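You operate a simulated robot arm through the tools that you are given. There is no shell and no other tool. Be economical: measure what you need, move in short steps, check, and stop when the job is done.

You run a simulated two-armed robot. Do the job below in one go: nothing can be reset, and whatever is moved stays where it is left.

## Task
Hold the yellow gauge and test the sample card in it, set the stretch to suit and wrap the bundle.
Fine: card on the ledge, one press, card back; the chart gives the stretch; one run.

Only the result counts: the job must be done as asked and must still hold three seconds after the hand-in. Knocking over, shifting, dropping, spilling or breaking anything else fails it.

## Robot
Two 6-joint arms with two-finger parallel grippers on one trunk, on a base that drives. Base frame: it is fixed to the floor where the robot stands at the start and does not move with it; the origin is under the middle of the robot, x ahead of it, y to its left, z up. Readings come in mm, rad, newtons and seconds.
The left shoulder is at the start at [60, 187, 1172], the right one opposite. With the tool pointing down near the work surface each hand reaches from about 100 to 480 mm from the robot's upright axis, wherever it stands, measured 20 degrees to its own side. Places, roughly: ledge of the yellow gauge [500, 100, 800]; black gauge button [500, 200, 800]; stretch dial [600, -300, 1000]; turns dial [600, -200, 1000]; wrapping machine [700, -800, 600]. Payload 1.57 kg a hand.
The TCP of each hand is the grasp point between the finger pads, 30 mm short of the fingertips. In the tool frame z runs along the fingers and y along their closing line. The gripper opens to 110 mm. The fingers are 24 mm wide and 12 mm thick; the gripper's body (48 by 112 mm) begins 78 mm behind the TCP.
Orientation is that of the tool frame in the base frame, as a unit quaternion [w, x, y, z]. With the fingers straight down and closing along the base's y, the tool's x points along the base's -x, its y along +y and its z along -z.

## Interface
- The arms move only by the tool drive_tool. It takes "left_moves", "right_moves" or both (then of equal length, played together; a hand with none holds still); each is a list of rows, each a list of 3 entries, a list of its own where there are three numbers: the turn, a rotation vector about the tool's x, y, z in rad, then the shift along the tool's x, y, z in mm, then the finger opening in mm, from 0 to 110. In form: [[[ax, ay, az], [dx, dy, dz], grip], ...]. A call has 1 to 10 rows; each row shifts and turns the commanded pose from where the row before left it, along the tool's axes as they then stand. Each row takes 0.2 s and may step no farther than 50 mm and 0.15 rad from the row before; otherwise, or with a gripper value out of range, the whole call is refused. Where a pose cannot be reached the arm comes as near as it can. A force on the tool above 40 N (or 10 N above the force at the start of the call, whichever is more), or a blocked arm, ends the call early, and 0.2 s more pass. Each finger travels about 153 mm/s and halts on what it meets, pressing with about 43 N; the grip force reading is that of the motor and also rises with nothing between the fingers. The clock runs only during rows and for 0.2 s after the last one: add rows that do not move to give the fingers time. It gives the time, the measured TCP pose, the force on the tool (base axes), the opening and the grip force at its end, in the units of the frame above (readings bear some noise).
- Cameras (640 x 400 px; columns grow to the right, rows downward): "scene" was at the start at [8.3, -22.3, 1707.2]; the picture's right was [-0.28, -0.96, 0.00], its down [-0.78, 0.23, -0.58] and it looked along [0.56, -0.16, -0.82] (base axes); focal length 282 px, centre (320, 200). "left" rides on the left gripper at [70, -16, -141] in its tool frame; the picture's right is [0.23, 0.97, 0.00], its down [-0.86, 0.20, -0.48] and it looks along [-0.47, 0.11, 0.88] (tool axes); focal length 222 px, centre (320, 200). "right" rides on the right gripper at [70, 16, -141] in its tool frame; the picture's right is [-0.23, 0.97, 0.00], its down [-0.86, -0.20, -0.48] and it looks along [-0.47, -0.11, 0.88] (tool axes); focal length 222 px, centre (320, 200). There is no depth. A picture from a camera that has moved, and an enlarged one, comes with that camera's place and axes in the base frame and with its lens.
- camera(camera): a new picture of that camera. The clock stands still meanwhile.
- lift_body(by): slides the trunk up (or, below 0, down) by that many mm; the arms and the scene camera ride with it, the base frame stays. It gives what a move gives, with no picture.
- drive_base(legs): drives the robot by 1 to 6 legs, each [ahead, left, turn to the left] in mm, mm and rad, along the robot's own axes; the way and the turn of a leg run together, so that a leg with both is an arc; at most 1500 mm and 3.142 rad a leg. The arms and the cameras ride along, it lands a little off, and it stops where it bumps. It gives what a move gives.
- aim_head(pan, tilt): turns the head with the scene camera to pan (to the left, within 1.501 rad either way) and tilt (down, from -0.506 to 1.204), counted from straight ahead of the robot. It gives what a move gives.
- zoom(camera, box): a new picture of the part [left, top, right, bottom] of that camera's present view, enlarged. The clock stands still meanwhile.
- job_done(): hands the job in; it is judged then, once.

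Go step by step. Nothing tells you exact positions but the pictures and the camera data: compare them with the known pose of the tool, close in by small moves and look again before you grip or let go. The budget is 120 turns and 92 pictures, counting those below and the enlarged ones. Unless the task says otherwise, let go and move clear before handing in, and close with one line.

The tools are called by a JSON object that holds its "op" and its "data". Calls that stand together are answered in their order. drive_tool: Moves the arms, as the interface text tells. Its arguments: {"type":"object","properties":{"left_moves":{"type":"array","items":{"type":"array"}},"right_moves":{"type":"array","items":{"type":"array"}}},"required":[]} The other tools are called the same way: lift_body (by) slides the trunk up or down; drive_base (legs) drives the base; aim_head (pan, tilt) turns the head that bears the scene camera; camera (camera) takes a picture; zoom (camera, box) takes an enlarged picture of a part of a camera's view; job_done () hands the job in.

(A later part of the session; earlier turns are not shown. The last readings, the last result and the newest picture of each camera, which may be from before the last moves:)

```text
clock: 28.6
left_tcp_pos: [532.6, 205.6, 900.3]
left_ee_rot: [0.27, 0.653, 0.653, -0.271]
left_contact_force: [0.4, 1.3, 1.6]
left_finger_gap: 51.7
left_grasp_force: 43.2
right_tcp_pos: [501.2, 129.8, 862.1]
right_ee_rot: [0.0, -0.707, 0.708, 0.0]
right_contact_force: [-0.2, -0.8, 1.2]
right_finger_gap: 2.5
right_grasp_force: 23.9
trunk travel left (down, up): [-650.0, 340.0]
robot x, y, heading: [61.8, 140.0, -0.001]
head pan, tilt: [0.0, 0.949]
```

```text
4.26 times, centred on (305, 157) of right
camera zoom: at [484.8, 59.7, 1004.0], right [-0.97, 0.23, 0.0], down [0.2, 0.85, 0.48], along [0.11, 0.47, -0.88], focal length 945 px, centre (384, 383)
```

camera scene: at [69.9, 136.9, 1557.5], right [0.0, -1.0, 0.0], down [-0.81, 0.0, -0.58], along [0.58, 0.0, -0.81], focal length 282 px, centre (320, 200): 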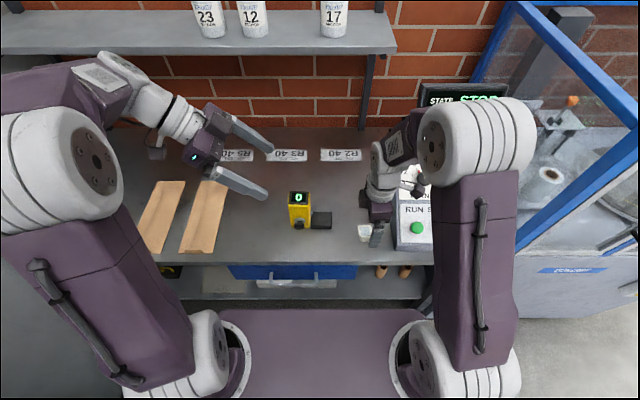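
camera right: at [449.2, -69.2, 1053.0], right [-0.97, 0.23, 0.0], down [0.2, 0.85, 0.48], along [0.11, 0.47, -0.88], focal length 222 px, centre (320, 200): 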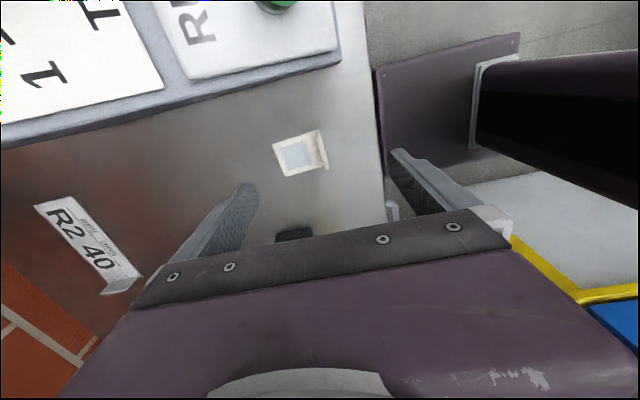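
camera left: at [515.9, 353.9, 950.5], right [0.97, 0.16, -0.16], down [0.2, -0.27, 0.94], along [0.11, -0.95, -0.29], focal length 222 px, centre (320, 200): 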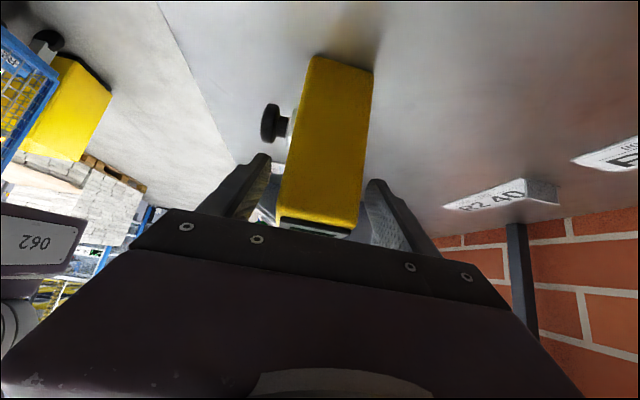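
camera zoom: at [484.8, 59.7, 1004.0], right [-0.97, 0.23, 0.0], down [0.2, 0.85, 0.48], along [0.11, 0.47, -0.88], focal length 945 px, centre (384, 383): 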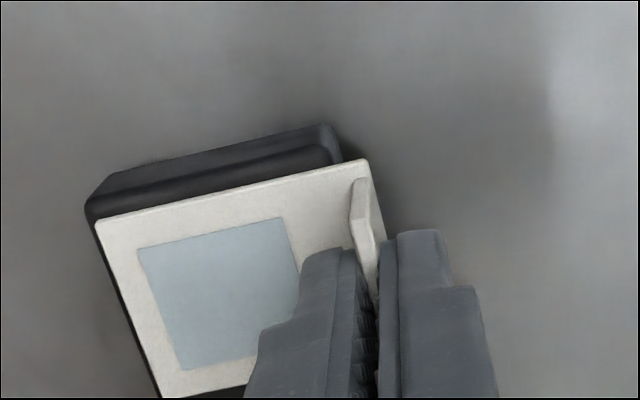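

{"op": "drive_tool", "data": {"right_moves": [[[0, 0, 0], [0, 0, 1], 0]]}}

{"op": "drive_tool", "data": {"right_moves": [[[0, 0, 0], [0, 0, 1], 0]]}}

{"op": "zoom", "data": {"camera": "right", "box": [230, 110, 380, 204]}}

```text
clock: 29.0
left_tcp_pos: [531.9, 205.8, 899.2]
left_ee_rot: [0.27, 0.654, 0.654, -0.27]
left_contact_force: [4.1, -1.5, -4.3]
left_finger_gap: 51.7
left_grasp_force: 42.9
right_tcp_pos: [502.3, 129.9, 861.1]
right_ee_rot: [0.001, -0.707, 0.707, -0.001]
right_contact_force: [-3.2, -0.7, 13.6]
right_finger_gap: 2.2
right_grasp_force: 23.6
trunk travel left (down, up): [-650.0, 340.0]
robot x, y, heading: [59.6, 140.4, 0.003]
head pan, tilt: [0.0, 0.949]
```

```text
clock: 29.4
left_tcp_pos: [531.4, 205.7, 899.9]
left_ee_rot: [0.27, 0.654, 0.653, -0.27]
left_contact_force: [6.3, -2.9, -9.1]
left_finger_gap: 51.4
left_grasp_force: 43.0
right_tcp_pos: [500.8, 129.0, 861.9]
right_ee_rot: [0.003, -0.707, 0.708, 0.0]
right_contact_force: [-2.7, 0.0, 23.2]
right_finger_gap: 2.4
right_grasp_force: 24.0
trunk travel left (down, up): [-650.0, 340.0]
robot x, y, heading: [55.9, 134.7, -0.0]
head pan, tilt: [0.0, 0.949]
```

```text
4.26 times, centred on (305, 157) of right
camera zoom: at [484.5, 59.6, 1002.7], right [-0.97, 0.23, 0.0], down [0.2, 0.85, 0.48], along [0.11, 0.47, -0.88], focal length 945 px, centre (384, 383)
```

zoom: 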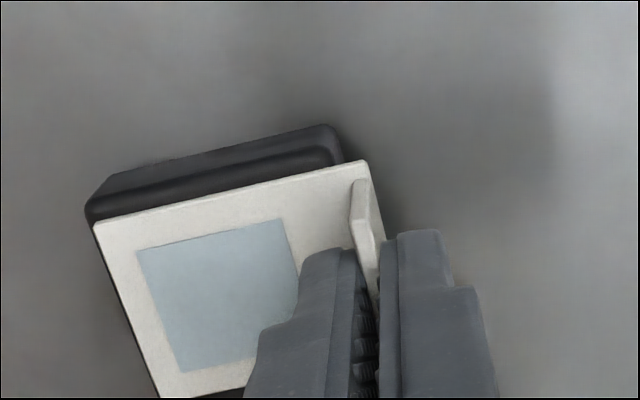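

Contact at TCP z about 862, so the card is on the ledge. I ease off, release and lift clear.

{"op": "drive_tool", "data": {"right_moves": [[[0, 0, 0], [0, 0, -2], 0], [[0, 0, 0], [0, 0, 0], 4], [[0, 0, 0], [0, 0, 0], 10], [[0, 0, 0], [0, 0, 0], 18], [[0, 0, 0], [0, 0, -5], 18], [[0, 0, 0], [0, 0, -20], 18], [[0, 0, 0], [0, 0, -30], 18], [[0, 0, 0], [20, 0, -40], 18], [[0, 0, 0], [40, 0, -20], 18]]}}

{"op": "zoom", "data": {"camera": "scene", "box": [240, 150, 400, 250]}}

{"op": "camera", "data": {"camera": "right"}}

```text
clock: 31.4
left_tcp_pos: [531.6, 204.8, 900.8]
left_ee_rot: [0.27, 0.654, 0.653, -0.27]
left_contact_force: [0.2, -0.2, -0.6]
left_finger_gap: 51.6
left_grasp_force: 43.0
right_tcp_pos: [500.5, 69.0, 976.8]
right_ee_rot: [0.0, -0.707, 0.707, 0.0]
right_contact_force: [-0.2, -0.3, -0.1]
right_finger_gap: 18.1
right_grasp_force: 0.1
trunk travel left (down, up): [-650.0, 340.0]
robot x, y, heading: [60.8, 140.7, 0.001]
head pan, tilt: [0.0, 0.949]
```

```text
4.00 times, centred on (320, 200) of scene
camera zoom: at [70.1, 135.7, 1557.5], right [0.0, -1.0, 0.0], down [-0.81, 0.0, -0.58], along [0.58, 0.0, -0.81], focal length 1129 px, centre (320, 200)
```

zoom: 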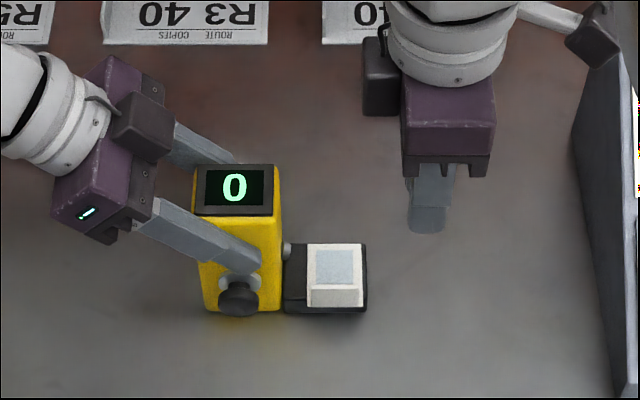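

```text
54 pictures are left
camera right: at [483.8, -0.5, 1119.7], right [-0.97, 0.23, 0.0], down [0.2, 0.85, 0.48], along [0.11, 0.47, -0.88], focal length 222 px, centre (320, 200)
```

right: 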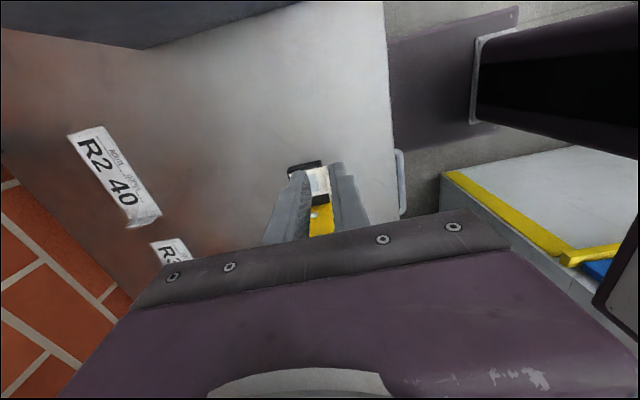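

The card rests on the ledge. Next I prepare the press: retreat the right hand, yaw it back, close the fingers, then pitch forward towards the button on the front.

{"op": "drive_tool", "data": {"right_moves": [[[0, 0, 0], [0, 34, 0], 10], [[0, 0, 0.1], [0, 34, 0], 0], [[0, 0, 0.15], [0, 34, 0], 0], [[0, 0, 0.15], [0, 0, 0], 0], [[0, 0, 0.15], [0, 0, 0], 0], [[0, 0, 0.15], [0, 0, 0], 0], [[0, 0, 0.15], [0, 0, 0], 0], [[0, 0, 0.15], [0, 0, 0], 0], [[0, 0, 0.15], [0, 0, 0], 0], [[0, 0, 0.15], [0, 0, 0], 0]]}}

{"op": "drive_tool", "data": {"right_moves": [[[0, 0, 0.15], [0, 0, 0], 0], [[0, 0, 0.15], [0, 0, 0], 0], [[0, 0, 0.12], [0, 0, 0], 0], [[0, -0.15, 0], [0, 0, 0], 0], [[0, -0.15, 0], [0, 0, 0], 0], [[0, -0.15, 0], [0, 0, 0], 0], [[0, -0.15, 0], [0, 0, 0], 0], [[0, -0.15, 0], [0, 0, 0], 0], [[0, -0.15, 0], [0, 0, 0], 0], [[0, -0.15, 0], [0, 0, 0], 0]]}}

{"op": "camera", "data": {"camera": "scene"}}

```text
clock: 33.6
left_tcp_pos: [531.9, 205.9, 900.4]
left_ee_rot: [0.271, 0.654, 0.652, -0.272]
left_contact_force: [-1.3, -0.3, 1.2]
left_finger_gap: 51.7
left_grasp_force: 43.2
right_tcp_pos: [398.2, 73.8, 977.7]
right_ee_rot: [0.0, -0.133, 0.991, 0.0]
right_contact_force: [-0.3, -0.2, 0.0]
right_finger_gap: 0.0
right_grasp_force: 21.3
trunk travel left (down, up): [-650.0, 340.0]
robot x, y, heading: [58.4, 139.1, 0.0]
head pan, tilt: [0.0, 0.949]
```

```text
clock: 35.8
left_tcp_pos: [531.2, 205.9, 899.5]
left_ee_rot: [0.271, 0.653, 0.653, -0.27]
left_contact_force: [-0.1, 0.7, 0.0]
left_finger_gap: 51.6
left_grasp_force: 43.2
right_tcp_pos: [428.7, 114.6, 994.4]
right_ee_rot: [0.5, 0.065, 0.863, -0.041]
right_contact_force: [-0.2, -0.1, -0.5]
right_finger_gap: 0.2
right_grasp_force: 20.9
right hand out of reach, approached as far as the arm can: row 7, 8, 9, 10
trunk travel left (down, up): [-650.0, 340.0]
robot x, y, heading: [57.8, 141.0, -0.002]
head pan, tilt: [0.0, 0.949]
```

```text
53 pictures are left
camera scene: at [69.9, 137.5, 1557.5], right [0.0, -1.0, 0.0], down [-0.81, 0.0, -0.58], along [0.58, 0.0, -0.81], focal length 282 px, centre (320, 200)
```

scene: 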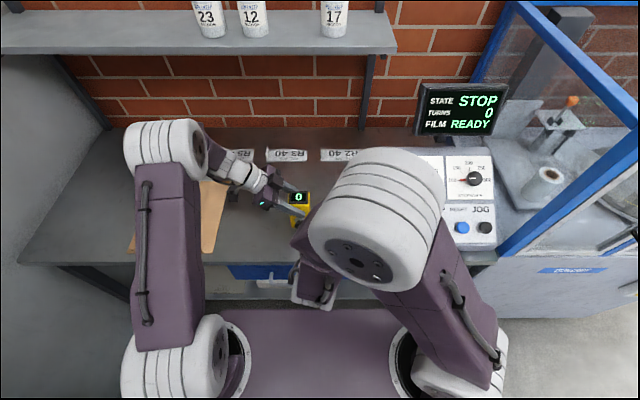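

A 60° pitch folds the arm too far. 30° is enough and clears the left hand, so I back off to that.

{"op": "drive_tool", "data": {"right_moves": [[[0, 0.15, 0], [0, 0, 0], 0], [[0, 0.15, 0], [0, 0, 0], 0], [[0, 0.15, 0], [0, 0, 0], 0], [[0, 0.075, 0], [0, 0, 0], 0], [[0, 0, 0], [0, 0, 0], 0]]}}

{"op": "camera", "data": {"camera": "right"}}

```text
clock: 37.0
left_tcp_pos: [532.4, 205.6, 899.2]
left_ee_rot: [0.27, 0.654, 0.652, -0.271]
left_contact_force: [0.5, -0.9, -0.4]
left_finger_gap: 51.5
left_grasp_force: 43.0
right_tcp_pos: [430.0, 115.1, 995.2]
right_ee_rot: [0.259, 0.072, 0.963, -0.018]
right_contact_force: [-0.2, 0.1, 0.1]
right_finger_gap: 0.0
right_grasp_force: 21.1
trunk travel left (down, up): [-650.0, 340.0]
robot x, y, heading: [54.1, 138.2, -0.004]
head pan, tilt: [0.0, 0.949]
```

```text
52 pictures are left
camera right: at [302.4, 150.4, 1082.4], right [0.34, 0.93, 0.12], down [0.46, -0.27, 0.84], along [0.82, -0.23, -0.53], focal length 222 px, centre (320, 200)
```

right: 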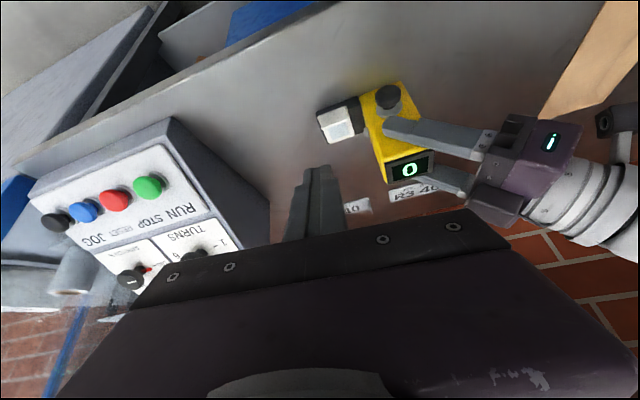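

Correct the small yaw overshoot, then move to the stand-off in front of the button.

{"op": "drive_tool", "data": {"right_moves": [[[-0.07, 0, -0.125], [0, 0, 0], 0], [[0, 0, 0], [14.5, 20.5, 27.7], 0], [[0, 0, 0], [14.5, 20.5, 27.7], 0], [[0, 0, 0], [14.5, 20.5, 27.7], 0], [[0, 0, 0], [14.5, 20.5, 27.7], 0], [[0, 0, 0], [0, 0, 0], 0]]}}

{"op": "camera", "data": {"camera": "right"}}

{"op": "zoom", "data": {"camera": "left", "box": [200, 40, 440, 240]}}

```text
clock: 38.4
left_tcp_pos: [532.1, 205.7, 899.8]
left_ee_rot: [0.271, 0.653, 0.654, -0.271]
left_contact_force: [0.9, 0.1, 0.5]
left_finger_gap: 51.9
left_grasp_force: 43.2
right_tcp_pos: [436.4, 197.2, 868.8]
right_ee_rot: [0.26, 0.003, 0.966, -0.001]
right_contact_force: [-0.6, 0.4, 0.4]
right_finger_gap: 0.1
right_grasp_force: 21.5
trunk travel left (down, up): [-650.0, 340.0]
robot x, y, heading: [57.3, 138.7, -0.002]
head pan, tilt: [0.0, 0.949]
```

```text
51 pictures are left
camera right: at [305.2, 213.8, 956.3], right [0.2, 0.97, 0.11], down [0.5, -0.2, 0.84], along [0.84, -0.12, -0.53], focal length 222 px, centre (320, 200)
```

right: 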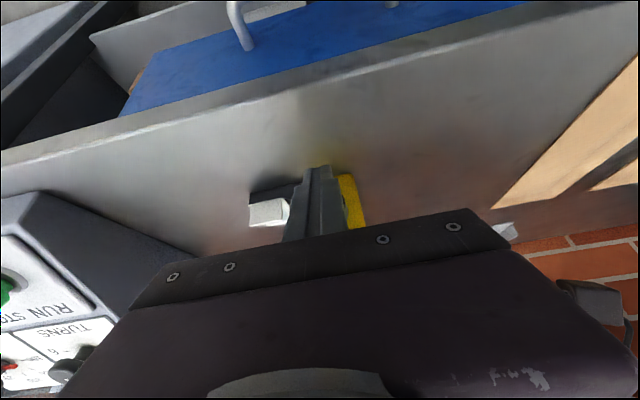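

```text
2.00 times, centred on (320, 140) of left
camera zoom: at [515.7, 354.1, 950.9], right [0.97, 0.16, -0.16], down [0.2, -0.27, 0.94], along [0.11, -0.95, -0.29], focal length 444 px, centre (320, 320)
```

zoom: 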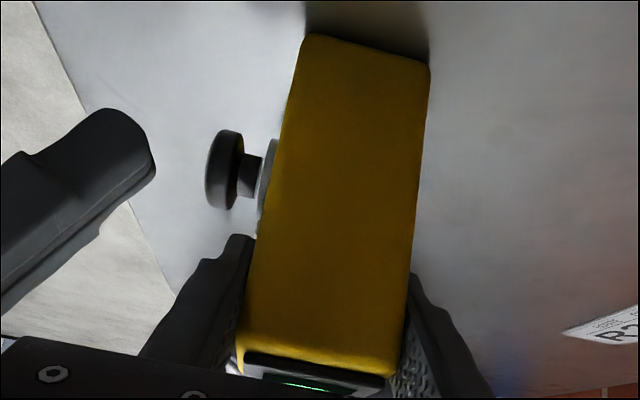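

The finger is aligned with the button, about 20 mm away. Approach slowly.

{"op": "drive_tool", "data": {"right_moves": [[[0, 0, 0], [-8.66, 0, 5], 0], [[0, 0, 0], [-6.93, 0, 4], 0], [[0, 0, 0], [0, 0, 0], 0]]}}

{"op": "zoom", "data": {"camera": "left", "box": [200, 40, 440, 240]}}

```text
clock: 39.2
left_tcp_pos: [531.4, 206.4, 899.8]
left_ee_rot: [0.271, 0.653, 0.653, -0.271]
left_contact_force: [0.2, -0.5, 0.7]
left_finger_gap: 51.9
left_grasp_force: 42.7
right_tcp_pos: [454.2, 195.6, 870.1]
right_ee_rot: [0.26, 0.003, 0.966, -0.002]
right_contact_force: [-0.6, 0.2, 0.1]
right_finger_gap: 0.1
right_grasp_force: 22.0
trunk travel left (down, up): [-650.0, 340.0]
robot x, y, heading: [62.7, 140.2, 0.001]
head pan, tilt: [0.0, 0.949]
```

```text
2.00 times, centred on (320, 140) of left
camera zoom: at [515.7, 354.2, 950.9], right [0.97, 0.16, -0.16], down [0.2, -0.27, 0.94], along [0.11, -0.95, -0.29], focal length 444 px, centre (320, 320)
```

zoom: 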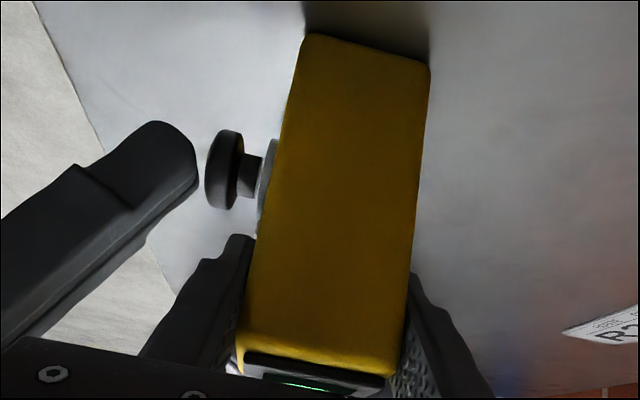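

About 3 mm remain. Press now in 1 mm rows.

{"op": "drive_tool", "data": {"right_moves": [[[0, 0, 0], [-0.866, 0, 0.5], 0], [[0, 0, 0], [-0.866, 0, 0.5], 0], [[0, 0, 0], [-0.866, 0, 0.5], 0], [[0, 0, 0], [-0.866, 0, 0.5], 0], [[0, 0, 0], [-0.866, 0, 0.5], 0], [[0, 0, 0], [-0.866, 0, 0.5], 0]]}}

{"op": "zoom", "data": {"camera": "scene", "box": [240, 150, 400, 250]}}

{"op": "zoom", "data": {"camera": "left", "box": [200, 40, 440, 240]}}

```text
clock: 40.6
left_tcp_pos: [532.5, 206.1, 899.2]
left_ee_rot: [0.271, 0.654, 0.653, -0.27]
left_contact_force: [2.1, 0.8, -0.4]
left_finger_gap: 51.6
left_grasp_force: 42.7
right_tcp_pos: [459.7, 195.4, 869.2]
right_ee_rot: [0.259, 0.002, 0.966, -0.001]
right_contact_force: [-3.0, 1.4, -1.3]
right_finger_gap: 0.0
right_grasp_force: 21.6
trunk travel left (down, up): [-650.0, 340.0]
robot x, y, heading: [58.9, 140.3, -0.005]
head pan, tilt: [0.0, 0.949]
```

```text
4.00 times, centred on (320, 200) of scene
camera zoom: at [70.4, 137.1, 1557.5], right [0.0, -1.0, 0.0], down [-0.81, 0.0, -0.58], along [0.58, 0.0, -0.81], focal length 1129 px, centre (320, 200)
```

zoom: 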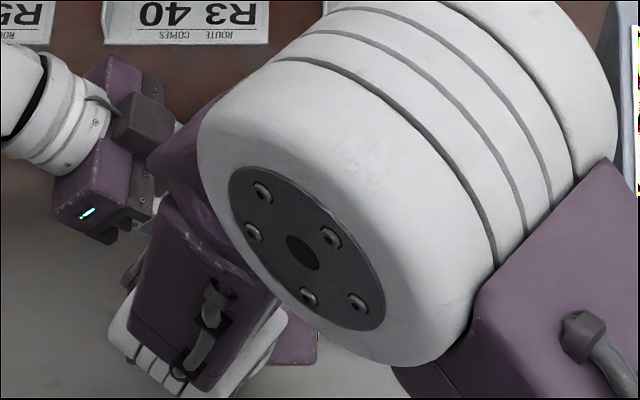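

```text
2.00 times, centred on (320, 140) of left
camera zoom: at [515.9, 354.2, 950.9], right [0.97, 0.16, -0.16], down [0.2, -0.27, 0.94], along [0.11, -0.95, -0.29], focal length 444 px, centre (320, 320)
```

zoom: 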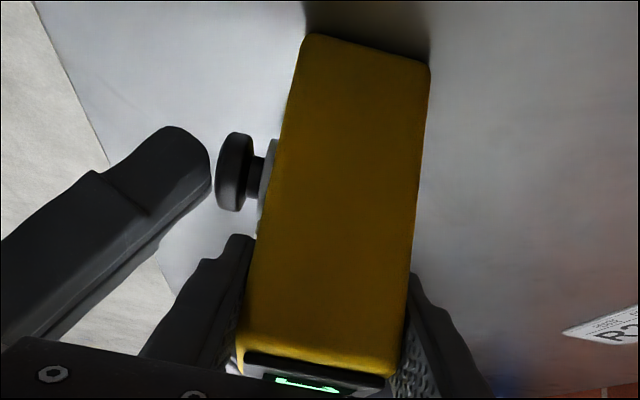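

The button has moved in and the display seems to have changed. Zoom on the display.

{"op": "zoom", "data": {"camera": "left", "box": [280, 210, 360, 250]}}

```text
8.00 times, centred on (320, 230) of left
camera zoom: at [515.9, 354.2, 950.9], right [0.97, 0.16, -0.16], down [0.2, -0.27, 0.94], along [0.11, -0.95, -0.29], focal length 1777 px, centre (320, -40)
```

zoom: 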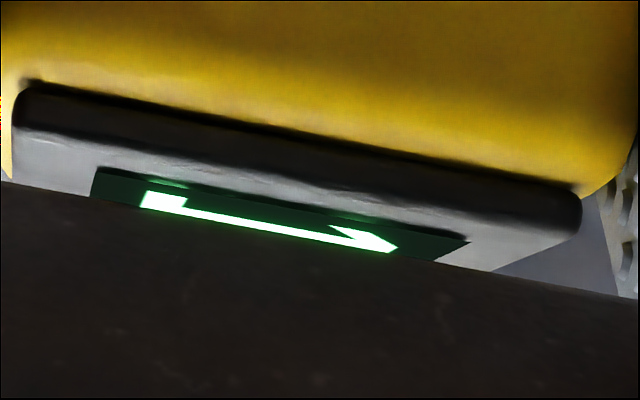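

The display now shows a two-digit reading. Release the button and retreat to read it.

{"op": "drive_tool", "data": {"right_moves": [[[0, 0, 0], [4.33, 0, -2.5], 0], [[0, 0, 0], [17.3, 0, -10], 0], [[0, 0, 0], [0, -25, -30], 0], [[0, 0, 0], [0, -30, -35], 0], [[0, 0, 0], [0, -30, -30], 0], [[0, 0, 0], [0, -30, 0], 0]]}}

{"op": "zoom", "data": {"camera": "scene", "box": [240, 150, 400, 250]}}

{"op": "zoom", "data": {"camera": "right", "box": [280, 40, 560, 215]}}

```text
clock: 42.0
left_tcp_pos: [532.8, 205.5, 900.4]
left_ee_rot: [0.271, 0.653, 0.654, -0.27]
left_contact_force: [-0.3, -1.4, 1.0]
left_finger_gap: 51.8
left_grasp_force: 42.7
right_tcp_pos: [401.2, 94.2, 955.3]
right_ee_rot: [0.259, 0.003, 0.966, -0.003]
right_contact_force: [0.3, 0.8, 0.7]
right_finger_gap: 0.0
right_grasp_force: 21.5
right hand out of reach, approached as far as the arm can: row 6
trunk travel left (down, up): [-650.0, 340.0]
robot x, y, heading: [58.0, 141.6, -0.004]
head pan, tilt: [0.0, 0.949]
```

```text
4.00 times, centred on (320, 200) of scene
camera zoom: at [70.5, 136.7, 1557.6], right [0.0, -1.0, 0.0], down [-0.81, 0.0, -0.58], along [0.58, 0.0, -0.81], focal length 1129 px, centre (320, 200)
```

zoom: 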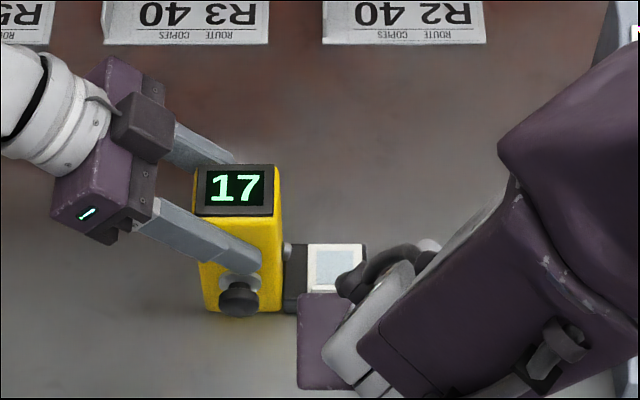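

```text
2.29 times, centred on (420, 128) of right
camera zoom: at [270.1, 111.0, 1044.2], right [0.2, 0.97, 0.11], down [0.5, -0.2, 0.84], along [0.84, -0.12, -0.53], focal length 508 px, centre (91, 366)
```

zoom: 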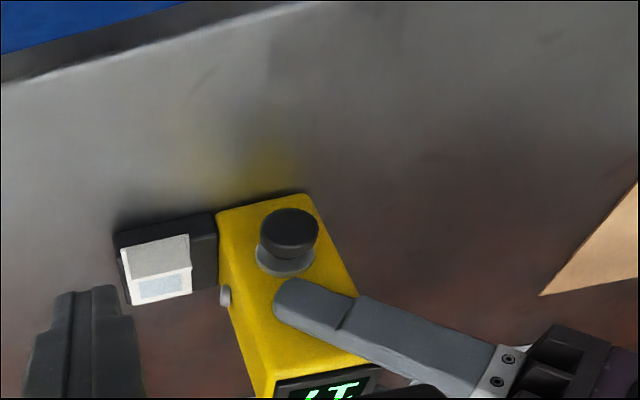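

The gauge reads 17, so stretch is 200. Now I fetch the card back: unpitch and yaw the right hand again.

{"op": "drive_tool", "data": {"right_moves": [[[0, 0.15, 0], [0, 0, 0], 0], [[0, 0.15, 0], [0, 0, 0], 0], [[0, 0.15, 0], [0, 0, 0], 0], [[0, 0.074, 0], [0, 0, 0], 10], [[0, 0, -0.15], [0, 0, 0], 24], [[0, 0, -0.15], [0, 0, 0], 24], [[0, 0, -0.15], [0, 0, 0], 24], [[0, 0, -0.15], [0, 0, 0], 24], [[0, 0, -0.15], [0, 0, 0], 24], [[0, 0, -0.15], [0, 0, 0], 24]]}}

{"op": "drive_tool", "data": {"right_moves": [[[0, 0, -0.15], [0, 0, 0], 24], [[0, 0, -0.15], [0, 0, 0], 24], [[0, 0, -0.15], [0, 0, 0], 24], [[0, 0, -0.15], [0, 0, 0], 24], [[0, 0, -0.073], [0, 0, 0], 24], [[0, 0, 0], [0, 0, 0], 24]]}}

```text
clock: 44.2
left_tcp_pos: [531.4, 205.4, 899.0]
left_ee_rot: [0.27, 0.654, 0.653, -0.27]
left_contact_force: [-0.7, -0.2, 0.5]
left_finger_gap: 51.4
left_grasp_force: 42.4
right_tcp_pos: [399.7, 95.0, 956.3]
right_ee_rot: [-0.001, -0.433, 0.901, -0.001]
right_contact_force: [-0.2, -0.1, 0.4]
right_finger_gap: 23.8
right_grasp_force: 0.2
trunk travel left (down, up): [-650.0, 340.0]
robot x, y, heading: [58.8, 139.4, -0.001]
head pan, tilt: [0.0, 0.949]
```

```text
clock: 45.6
left_tcp_pos: [532.6, 205.4, 900.1]
left_ee_rot: [0.27, 0.654, 0.653, -0.27]
left_contact_force: [-0.5, 0.2, 0.8]
left_finger_gap: 51.8
left_grasp_force: 42.9
right_tcp_pos: [400.8, 94.9, 955.5]
right_ee_rot: [0.0, -0.706, 0.709, -0.001]
right_contact_force: [0.9, -0.3, -0.3]
right_finger_gap: 23.9
right_grasp_force: 0.1
trunk travel left (down, up): [-650.0, 340.0]
robot x, y, heading: [54.9, 140.4, 0.002]
head pan, tilt: [0.0, 0.949]
```

{"op": "drive_tool", "data": {"right_moves": [[[0, 0, 0], [-11, -35, 0], 24], [[0, 0, 0], [-11.5, -33, 10], 24], [[0, 0, 0], [-12, -32.5, 20], 24], [[0, 0, 0], [0, 0, 20], 24], [[0, 0, 0], [0, 0, 0], 24]]}}

{"op": "zoom", "data": {"camera": "right", "box": [180, 60, 480, 247]}}

```text
clock: 46.8
left_tcp_pos: [531.2, 204.7, 899.7]
left_ee_rot: [0.271, 0.653, 0.653, -0.271]
left_contact_force: [1.1, -0.5, 1.8]
left_finger_gap: 51.7
left_grasp_force: 43.3
right_tcp_pos: [503.0, 129.0, 905.8]
right_ee_rot: [0.0, -0.705, 0.709, -0.001]
right_contact_force: [-0.4, 0.0, 0.8]
right_finger_gap: 23.8
right_grasp_force: 0.1
trunk travel left (down, up): [-650.0, 340.0]
robot x, y, heading: [62.0, 141.3, -0.0]
head pan, tilt: [0.0, 0.949]
```

```text
2.13 times, centred on (330, 154) of right
camera zoom: at [485.0, 58.9, 1047.8], right [-0.97, 0.23, 0.0], down [0.2, 0.85, 0.48], along [0.11, 0.46, -0.88], focal length 474 px, centre (299, 299)
```

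zoom: 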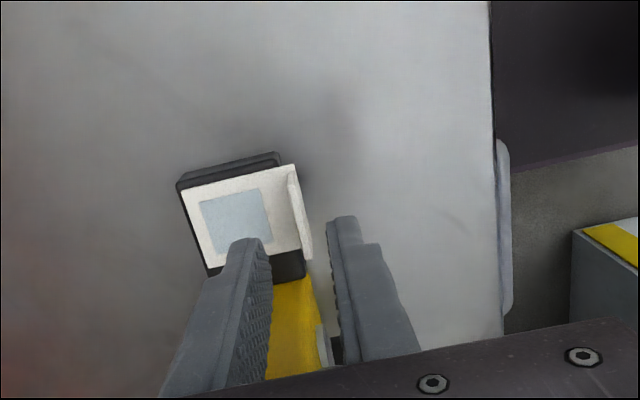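

Aligned with the lip. Descend and grip.

{"op": "drive_tool", "data": {"right_moves": [[[0, 0, 0], [-0.5, 0.5, 15], 24], [[0, 0, 0], [0, 0, 15], 24], [[0, 0, 0], [0, 0, 9], 24], [[0, 0, 0], [0, 0, 4], 24], [[0, 0, 0], [0, 0, 0], 14], [[0, 0, 0], [0, 0, 0], 8], [[0, 0, 0], [0, 0, 0], 4], [[0, 0, 0], [0, 0, 0], 0], [[0, 0, 0], [0, 0, 0], 0]]}}

{"op": "zoom", "data": {"camera": "right", "box": [180, 60, 480, 247]}}

```text
clock: 48.8
left_tcp_pos: [531.5, 205.3, 899.8]
left_ee_rot: [0.271, 0.654, 0.653, -0.271]
left_contact_force: [0.7, -0.1, 1.2]
left_finger_gap: 51.7
left_grasp_force: 43.2
right_tcp_pos: [500.4, 129.2, 863.2]
right_ee_rot: [-0.001, -0.705, 0.709, -0.001]
right_contact_force: [-0.4, -0.2, 0.6]
right_finger_gap: 2.4
right_grasp_force: 24.4
trunk travel left (down, up): [-650.0, 340.0]
robot x, y, heading: [58.9, 141.2, -0.002]
head pan, tilt: [0.0, 0.949]
```

```text
2.13 times, centred on (330, 154) of right
camera zoom: at [484.6, 59.4, 1005.0], right [-0.97, 0.23, 0.0], down [0.2, 0.86, 0.48], along [0.11, 0.46, -0.88], focal length 474 px, centre (299, 299)
```

zoom: 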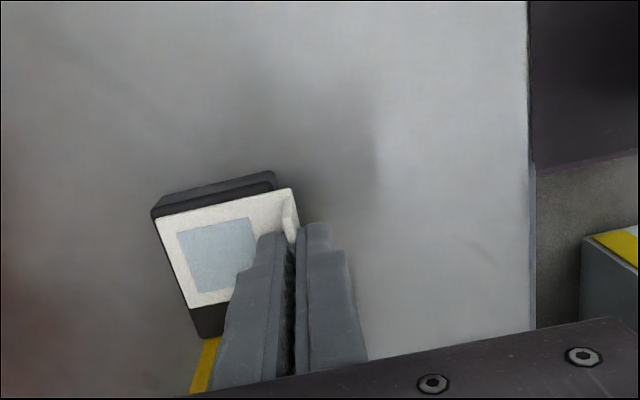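

Gripped again. Lift and carry it back to its original spot.

{"op": "drive_tool", "data": {"right_moves": [[[0, 0, 0], [0, 0, -7], 0], [[0, 0, 0], [0, 0, -20], 0], [[0, 0, 0], [0, 0, -20], 0], [[0, 0, 0], [32, 9.7, 0], 0], [[0, 0, 0], [32, 9.7, 0], 0], [[0, 0, 0], [32, 9.7, 0], 0], [[0, 0, 0], [32.7, 9.6, 0], 0], [[0, 0, 0], [0, 0, 30], 0], [[0, 0, 0], [0, 0, 30], 0], [[0, 0, 0], [0, 0, 0], 0]]}}

{"op": "zoom", "data": {"camera": "right", "box": [180, 60, 480, 247]}}

```text
clock: 51.0
left_tcp_pos: [531.6, 205.7, 900.7]
left_ee_rot: [0.271, 0.654, 0.653, -0.27]
left_contact_force: [-0.3, -0.4, 0.5]
left_finger_gap: 51.4
left_grasp_force: 43.1
right_tcp_pos: [459.8, -0.9, 851.3]
right_ee_rot: [-0.001, -0.705, 0.709, -0.001]
right_contact_force: [0.1, -0.1, 0.3]
right_finger_gap: 2.4
right_grasp_force: 23.4
trunk travel left (down, up): [-650.0, 340.0]
robot x, y, heading: [56.2, 138.8, -0.002]
head pan, tilt: [0.0, 0.949]
```

```text
2.13 times, centred on (330, 154) of right
camera zoom: at [443.8, -69.7, 992.6], right [-0.97, 0.23, 0.0], down [0.2, 0.85, 0.48], along [0.11, 0.46, -0.88], focal length 474 px, centre (299, 299)
```

zoom: 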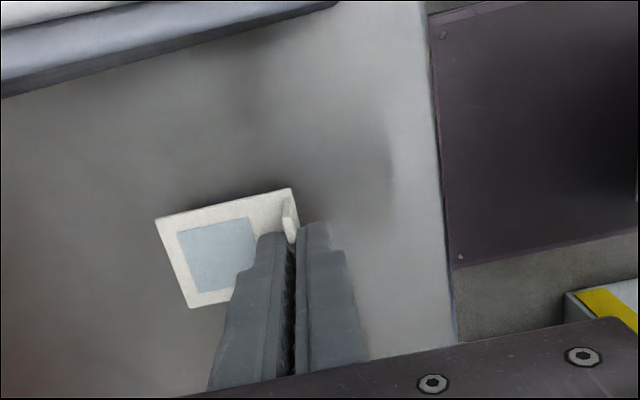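

{"op": "drive_tool", "data": {"right_moves": [[[0, 0, 0], [-0.4, -2, 3], 0], [[0, 0, 0], [0, 0, 3], 0], [[0, 0, 0], [0, 0, 2], 0], [[0, 0, 0], [0, 0, 1], 0]]}}

{"op": "drive_tool", "data": {"right_moves": [[[0, 0, 0], [0, 0, 1], 0]]}}

{"op": "drive_tool", "data": {"right_moves": [[[0, 0, 0], [0, 0, 1], 0]]}}

```text
clock: 52.0
left_tcp_pos: [530.7, 204.6, 899.2]
left_ee_rot: [0.271, 0.654, 0.653, -0.27]
left_contact_force: [-0.8, -0.9, 0.8]
left_finger_gap: 51.6
left_grasp_force: 43.1
right_tcp_pos: [462.3, 0.5, 841.6]
right_ee_rot: [0.0, -0.705, 0.709, -0.002]
right_contact_force: [0.2, 0.1, -0.2]
right_finger_gap: 2.3
right_grasp_force: 23.8
trunk travel left (down, up): [-650.0, 340.0]
robot x, y, heading: [58.7, 142.6, -0.002]
head pan, tilt: [0.0, 0.949]
```

```text
clock: 52.4
left_tcp_pos: [531.7, 205.4, 900.4]
left_ee_rot: [0.27, 0.654, 0.653, -0.27]
left_contact_force: [0.5, 0.1, 0.1]
left_finger_gap: 51.8
left_grasp_force: 42.4
right_tcp_pos: [463.8, 2.5, 840.5]
right_ee_rot: [0.0, -0.705, 0.709, -0.001]
right_contact_force: [-1.0, 0.1, 5.5]
right_finger_gap: 2.2
right_grasp_force: 24.5
trunk travel left (down, up): [-650.0, 340.0]
robot x, y, heading: [56.6, 140.4, -0.006]
head pan, tilt: [0.0, 0.949]
```

```text
clock: 52.8
left_tcp_pos: [530.4, 204.9, 900.6]
left_ee_rot: [0.271, 0.653, 0.653, -0.27]
left_contact_force: [0.8, -0.1, -0.2]
left_finger_gap: 51.8
left_grasp_force: 42.4
right_tcp_pos: [463.1, -0.0, 840.7]
right_ee_rot: [0.0, -0.705, 0.709, -0.002]
right_contact_force: [-1.0, -2.2, 17.4]
right_finger_gap: 2.5
right_grasp_force: 24.2
trunk travel left (down, up): [-650.0, 340.0]
robot x, y, heading: [59.3, 137.8, 0.002]
head pan, tilt: [0.0, 0.949]
```

The card is down at its old place. Release it, lift away, then release the gauge and back the left hand out.

{"op": "drive_tool", "data": {"right_moves": [[[0, 0, 0], [0, 0, -1.5], 0], [[0, 0, 0], [0, 0, 0], 4], [[0, 0, 0], [0, 0, 0], 10], [[0, 0, 0], [0, 0, 0], 20], [[0, 0, 0], [0, 0, -5], 20], [[0, 0, 0], [0, 0, -20], 20], [[0, 0, 0], [0, 0, -40], 20], [[0, 0, 0], [0, 0, -45], 20], [[0, 0, 0], [0, 0, -45], 20]]}}

{"op": "drive_tool", "data": {"left_moves": [[[0, 0, 0], [0, 0, 0], 55], [[0, 0, 0], [0, 0, 0], 65], [[0, 0, 0], [0, 0, 0], 80], [[0, 0, 0], [0, 0, -10], 90], [[0, 0, 0], [0, 0, -30], 90], [[0, 0, 0], [0, 0, -40], 90], [[0, 0, 0], [0, 0, -45], 90], [[0, 0, 0], [-40, 0, 0], 90], [[0, 0, 0], [-45, 0, 0], 90]]}}

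{"op": "camera", "data": {"camera": "scene"}}

```text
clock: 54.8
left_tcp_pos: [531.4, 205.0, 900.5]
left_ee_rot: [0.271, 0.653, 0.653, -0.271]
left_contact_force: [-1.1, 1.4, 1.2]
left_finger_gap: 51.6
left_grasp_force: 43.4
right_tcp_pos: [464.2, 0.1, 997.5]
right_ee_rot: [0.0, -0.705, 0.709, -0.001]
right_contact_force: [0.6, 0.3, -0.9]
right_finger_gap: 19.8
right_grasp_force: 0.0
trunk travel left (down, up): [-650.0, 340.0]
robot x, y, heading: [56.4, 140.5, -0.003]
head pan, tilt: [0.0, 0.949]
```

```text
clock: 56.8
left_tcp_pos: [532.4, 231.5, 1049.7]
left_ee_rot: [0.27, 0.653, 0.654, -0.27]
left_contact_force: [-0.1, -0.3, -0.3]
left_finger_gap: 90.1
left_grasp_force: 0.0
right_tcp_pos: [464.6, 0.2, 996.9]
right_ee_rot: [-0.001, -0.705, 0.709, -0.001]
right_contact_force: [-0.3, -0.3, -0.4]
right_finger_gap: 20.1
right_grasp_force: 0.1
trunk travel left (down, up): [-650.0, 340.0]
robot x, y, heading: [55.9, 139.0, 0.002]
head pan, tilt: [0.0, 0.949]
```

```text
40 pictures are left
camera scene: at [69.4, 135.6, 1557.5], right [0.0, -1.0, 0.0], down [-0.81, 0.0, -0.58], along [0.58, 0.0, -0.81], focal length 282 px, centre (320, 200)
```

scene: 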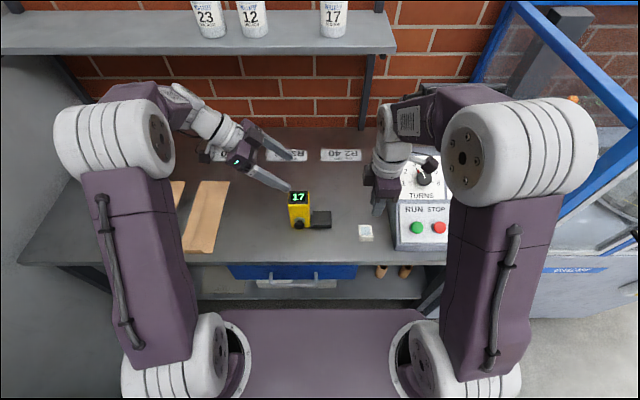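

Both are back in place. I locate the stretch knob near [579, -292, 947], turns near [575, -152, 951] and the green RUN near [458, -126, 884], on a panel sloped about 28°. Raise the trunk and drive right.

{"op": "lift_body", "data": {"by": 120}}

{"op": "drive_base", "data": {"legs": [[0, -290, 0]]}}

{"op": "camera", "data": {"camera": "right"}}

{"op": "camera", "data": {"camera": "scene"}}

```text
clock: 58.3
left_tcp_pos: [533.0, 233.3, 1167.5]
left_ee_rot: [0.271, 0.653, 0.653, -0.271]
left_contact_force: [-0.6, 0.2, -0.3]
left_finger_gap: 90.0
left_grasp_force: 0.1
right_tcp_pos: [465.0, 1.5, 1116.5]
right_ee_rot: [-0.002, -0.705, 0.709, -0.002]
right_contact_force: [-0.2, -0.5, -0.4]
right_finger_gap: 19.9
right_grasp_force: 0.1
trunk travel left (down, up): [-770.0, 220.0]
robot x, y, heading: [56.3, 135.8, -0.008]
head pan, tilt: [0.0, 0.949]
```

```text
clock: 60.3
left_tcp_pos: [532.5, -55.1, 1168.0]
left_ee_rot: [0.271, 0.653, 0.654, -0.271]
left_contact_force: [-0.3, 0.6, 0.2]
left_finger_gap: 90.2
left_grasp_force: 0.1
right_tcp_pos: [465.6, -287.2, 1117.5]
right_ee_rot: [-0.002, -0.706, 0.708, -0.001]
right_contact_force: [0.6, 0.4, 0.5]
right_finger_gap: 20.0
right_grasp_force: 0.0
trunk travel left (down, up): [-770.0, 220.0]
robot x, y, heading: [60.8, -153.6, -0.001]
head pan, tilt: [0.0, 0.949]
```

```text
39 pictures are left
camera right: at [448.6, -357.3, 1258.6], right [-0.97, 0.23, 0.0], down [0.2, 0.86, 0.48], along [0.11, 0.46, -0.88], focal length 222 px, centre (320, 200)
```

right: 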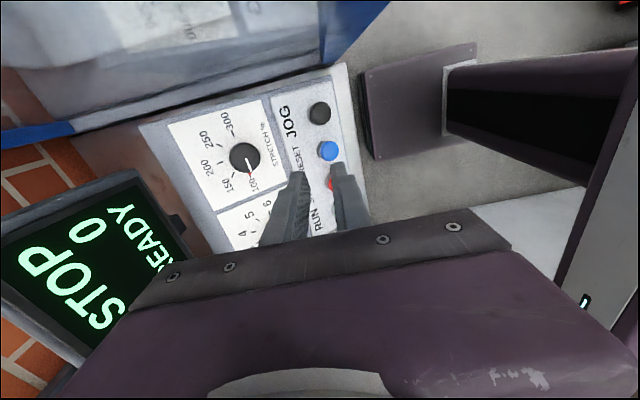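

```text
38 pictures are left
camera scene: at [70.4, -151.9, 1677.5], right [0.0, -1.0, 0.0], down [-0.81, 0.0, -0.58], along [0.58, 0.0, -0.81], focal length 282 px, centre (320, 200)
```

scene: 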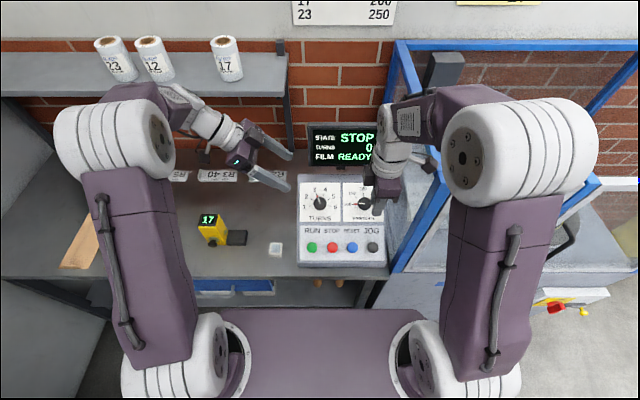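

{"op": "zoom", "data": {"camera": "right", "box": [160, 90, 320, 240]}}

{"op": "zoom", "data": {"camera": "scene", "box": [280, 160, 420, 270]}}

```text
2.67 times, centred on (240, 165) of right
camera zoom: at [448.6, -357.3, 1258.6], right [-0.97, 0.23, 0.0], down [0.2, 0.86, 0.48], along [0.11, 0.46, -0.88], focal length 592 px, centre (533, 293)
```

zoom: 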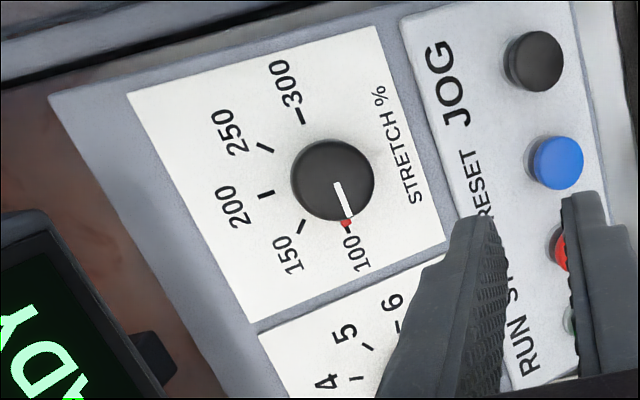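

```text
3.64 times, centred on (350, 215) of scene
camera zoom: at [70.4, -151.9, 1677.5], right [0.0, -1.0, 0.0], down [-0.81, 0.0, -0.58], along [0.58, 0.0, -0.81], focal length 1027 px, centre (211, 146)
```

zoom: 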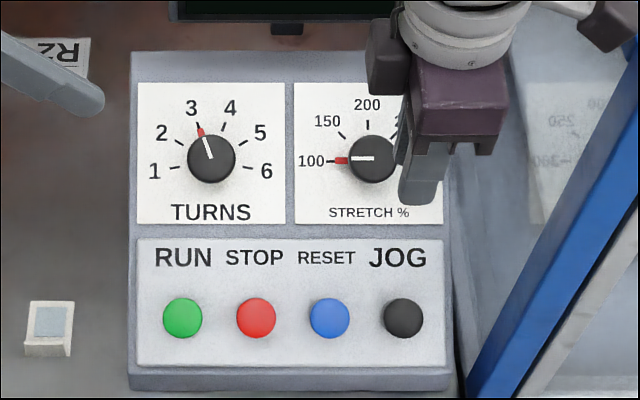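

Knob top is at about [573, -290.5, 956], diameter about 43 mm and 23 mm tall on a 30° slope. I pitch the right hand to the panel normal and go to a stand-off.

{"op": "drive_tool", "data": {"right_moves": [[[0.15, 0, 0], [0, 0, 0], 70], [[0.15, 0, 0], [0, 0, 0], 70], [[0.15, 0, 0], [0, 0, 0], 70], [[0.08, 0, 0], [0, 0, 0], 70], [[0, 0, 0], [1, -3.6, 44.7], 70], [[0, 0, 0], [1, -3.6, 44.7], 70], [[0, 0, 0], [1, -3.6, 44.7], 70], [[0, 0, 0], [0, 0, 0], 70]]}}

{"op": "camera", "data": {"camera": "right"}}

{"op": "zoom", "data": {"camera": "scene", "box": [280, 160, 420, 270]}}

```text
clock: 61.9
left_tcp_pos: [524.9, -50.4, 1171.7]
left_ee_rot: [0.275, 0.653, 0.652, -0.271]
left_contact_force: [1.9, -2.5, -0.9]
left_finger_gap: 90.3
left_grasp_force: 0.1
right_tcp_pos: [503.0, -286.8, 1038.5]
right_ee_rot: [0.179, -0.661, 0.707, -0.178]
right_contact_force: [-77.9, 74.3, 57.4]
right_finger_gap: 70.1
right_grasp_force: 0.0
right hand out of reach, approached as far as the arm can: row 5
trunk travel left (down, up): [-770.0, 220.0]
robot x, y, heading: [57.6, -151.9, 0.003]
head pan, tilt: [0.0, 0.949]
stopped in row 7 (right hand): the force on the tool passed its limit (the readings are from after the stop); the commanded pose is now the measured one
```

```text
35 pictures are left
camera right: at [416.3, -353.8, 1153.4], right [-0.83, 0.29, -0.47], down [-0.01, 0.85, 0.53], along [0.55, 0.44, -0.7], focal length 222 px, centre (320, 200)
```

right: 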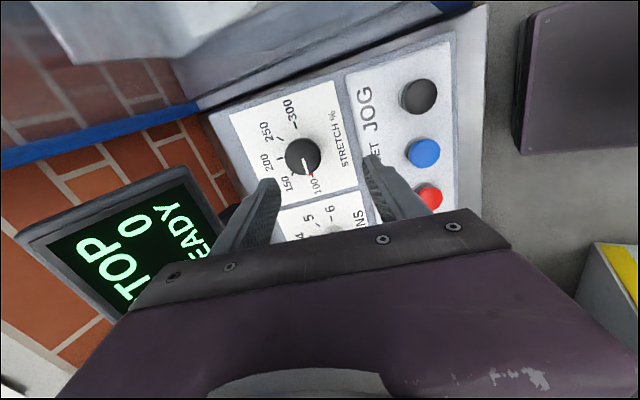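

```text
3.64 times, centred on (350, 215) of scene
camera zoom: at [58.2, -143.2, 1678.2], right [0.0, -1.0, 0.01], down [-0.81, 0.0, -0.59], along [0.59, 0.0, -0.81], focal length 1027 px, centre (211, 146)
```

zoom: 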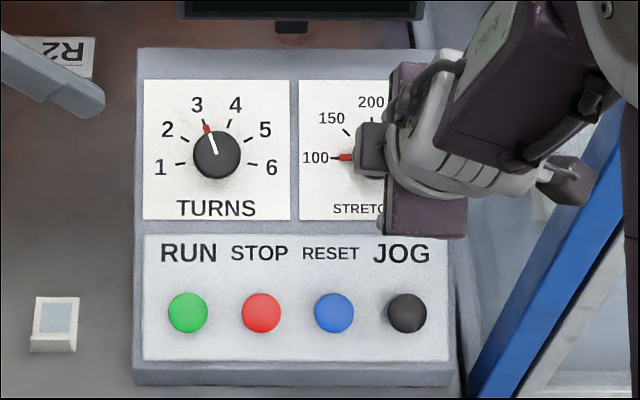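

The forearm or hand met the blue frame. I back away up and to the left at once.

{"op": "drive_tool", "data": {"right_moves": [[[0, 0, 0], [-10, 0, -15], 70], [[0, 0, 0], [-15, 0, -25], 70], [[0, 0, 0], [0, 0, 0], 70]]}}

{"op": "camera", "data": {"camera": "scene"}}

```text
clock: 62.7
left_tcp_pos: [531.0, -56.2, 1169.4]
left_ee_rot: [0.27, 0.653, 0.654, -0.27]
left_contact_force: [0.8, 0.4, 0.8]
left_finger_gap: 90.0
left_grasp_force: 0.1
right_tcp_pos: [497.6, -271.2, 1069.6]
right_ee_rot: [0.179, -0.664, 0.703, -0.178]
right_contact_force: [-0.1, 0.4, 0.7]
right_finger_gap: 70.2
right_grasp_force: 0.0
trunk travel left (down, up): [-770.0, 220.0]
robot x, y, heading: [59.1, -152.2, 0.003]
head pan, tilt: [0.0, 0.949]
```

```text
33 pictures are left
camera scene: at [70.0, -152.7, 1677.5], right [0.0, -1.0, 0.0], down [-0.81, 0.0, -0.58], along [0.58, 0.0, -0.81], focal length 282 px, centre (320, 200)
```

scene: 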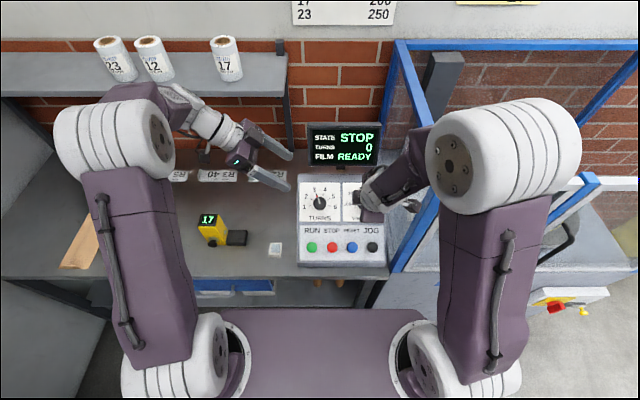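

Nothing appears shifted. I'll retreat, unpitch, and yaw half-way, so that the knob turn runs from -45° to +45°. Then I'll move the base back for a less folded arm.

{"op": "drive_tool", "data": {"right_moves": [[[0, 0, 0], [0, 0, -40], 70], [[-0.15, 0, 0], [0, 0, 0], 70], [[-0.15, 0, 0], [0, 0, 0], 70], [[-0.15, 0, 0], [0, 0, 0], 70], [[-0.08, 0, 0], [0, 0, 0], 70], [[0, 0, 0.15], [0, 0, 0], 70], [[0, 0, 0.15], [0, 0, 0], 70], [[0, 0, 0.15], [0, 0, 0], 70], [[0, 0, 0.15], [0, 0, 0], 70], [[0, 0, 0.15], [0, 0, 0], 70]]}}

{"op": "drive_base", "data": {"legs": [[-60, 30, 0]]}}

```text
clock: 64.9
left_tcp_pos: [531.4, -56.4, 1168.9]
left_ee_rot: [0.271, 0.653, 0.654, -0.27]
left_contact_force: [0.2, -0.8, 0.3]
left_finger_gap: 90.0
left_grasp_force: 0.0
right_tcp_pos: [478.9, -275.5, 1104.9]
right_ee_rot: [0.014, -0.368, 0.93, -0.008]
right_contact_force: [-0.2, -0.2, 0.6]
right_finger_gap: 69.9
right_grasp_force: 0.0
right hand out of reach, approached as far as the arm can: row 2
trunk travel left (down, up): [-770.0, 220.0]
robot x, y, heading: [60.6, -149.2, 0.0]
head pan, tilt: [0.0, 0.949]
```

```text
clock: 65.9
left_tcp_pos: [476.8, -28.5, 1167.0]
left_ee_rot: [0.269, 0.653, 0.654, -0.271]
left_contact_force: [0.9, 0.0, 1.2]
left_finger_gap: 89.8
left_grasp_force: 0.1
right_tcp_pos: [422.8, -249.2, 1103.5]
right_ee_rot: [0.012, -0.37, 0.929, -0.006]
right_contact_force: [-0.3, 0.1, 1.1]
right_finger_gap: 70.1
right_grasp_force: 0.1
trunk travel left (down, up): [-770.0, 220.0]
robot x, y, heading: [-0.9, -121.7, -0.004]
head pan, tilt: [0.0, 0.949]
```

Now pitch while advancing, staying high.

{"op": "drive_tool", "data": {"right_moves": [[[0, 0, 0], [-14.5, -13.7, 0.6], 70], [[0.086, -0.091, 0], [-14.4, -13.6, 2.5], 70], [[0.086, -0.091, 0], [-14.1, -13.3, 5], 70], [[0.086, -0.091, 0], [-13.5, -12.8, 7.3], 70], [[0.086, -0.091, 0], [-12.8, -12, 9.6], 70], [[0, 0, 0], [0, 0, 0], 70]]}}

{"op": "camera", "data": {"camera": "scene"}}

```text
clock: 67.3
left_tcp_pos: [472.7, -26.6, 1168.6]
left_ee_rot: [0.272, 0.653, 0.654, -0.27]
left_contact_force: [-0.2, -0.2, 0.0]
left_finger_gap: 90.2
left_grasp_force: 0.1
right_tcp_pos: [518.5, -246.3, 1099.1]
right_ee_rot: [0.245, -0.356, 0.896, -0.1]
right_contact_force: [-0.2, 0.3, 0.0]
right_finger_gap: 70.0
right_grasp_force: 0.0
trunk travel left (down, up): [-770.0, 220.0]
robot x, y, heading: [-3.4, -120.6, -0.001]
head pan, tilt: [0.0, 0.949]
```

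```text
32 pictures are left
camera scene: at [9.3, -123.9, 1677.5], right [0.0, -1.0, 0.0], down [-0.81, 0.0, -0.58], along [0.58, 0.0, -0.81], focal length 282 px, centre (320, 200)
```

scene: 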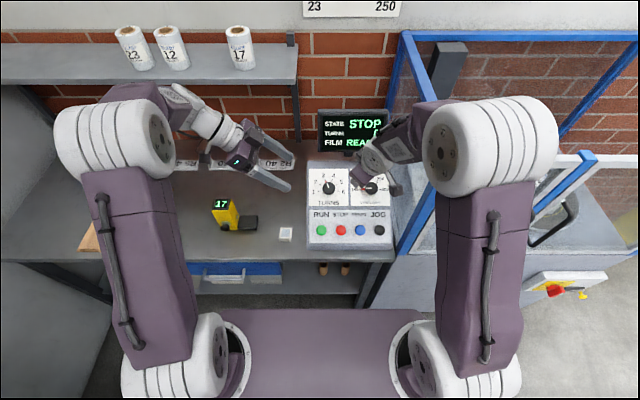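

This orientation is fine. Move to about 70 mm above the knob along its axis.

{"op": "drive_tool", "data": {"right_moves": [[[0, 0, 0], [16.2, -4.7, 27.1], 70], [[0, 0, 0], [16.2, -4.7, 27.1], 70], [[0, 0, 0], [16.3, -4.8, 27.2], 70], [[0, 0, 0], [0, 0, 0], 70]]}}

{"op": "camera", "data": {"camera": "right"}}

{"op": "zoom", "data": {"camera": "scene", "box": [280, 80, 480, 280]}}

```text
clock: 68.3
left_tcp_pos: [472.1, -26.5, 1167.5]
left_ee_rot: [0.27, 0.654, 0.653, -0.271]
left_contact_force: [0.2, -0.5, 1.1]
left_finger_gap: 89.8
left_grasp_force: 0.0
right_tcp_pos: [536.1, -285.8, 1024.4]
right_ee_rot: [0.242, -0.356, 0.897, -0.103]
right_contact_force: [1.1, -0.8, 0.6]
right_finger_gap: 70.0
right_grasp_force: 0.1
right hand out of reach, approached as far as the arm can: row 3
trunk travel left (down, up): [-770.0, 220.0]
robot x, y, heading: [1.1, -122.4, 0.002]
head pan, tilt: [0.0, 0.949]
```

```text
31 pictures are left
camera right: at [410.3, -321.9, 1115.9], right [-0.43, 0.86, -0.26], down [0.41, 0.45, 0.79], along [0.8, 0.23, -0.55], focal length 222 px, centre (320, 200)
```

right: 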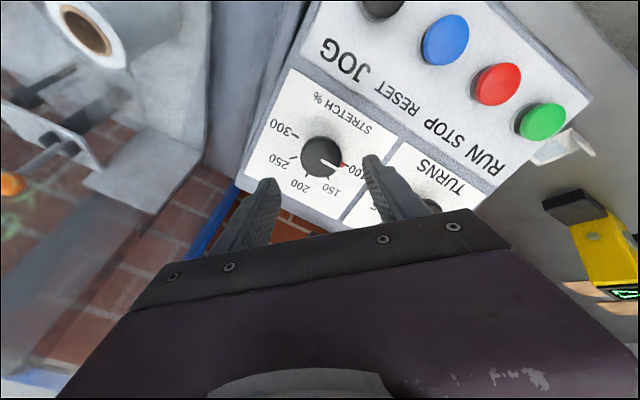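

```text
2.00 times, centred on (380, 180) of scene
camera zoom: at [10.5, -124.2, 1677.5], right [0.0, -1.0, 0.0], down [-0.81, 0.0, -0.58], along [0.58, 0.0, -0.81], focal length 565 px, centre (200, 240)
```

zoom: 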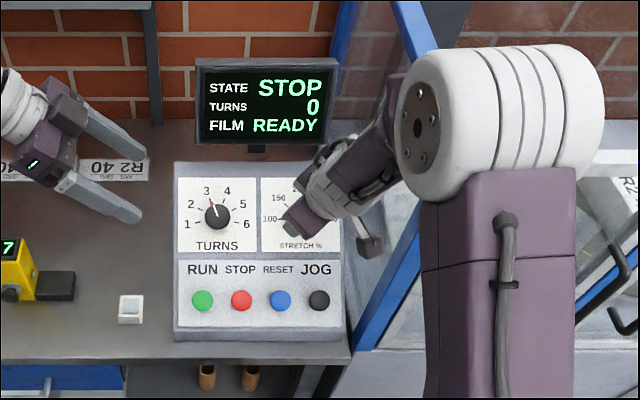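

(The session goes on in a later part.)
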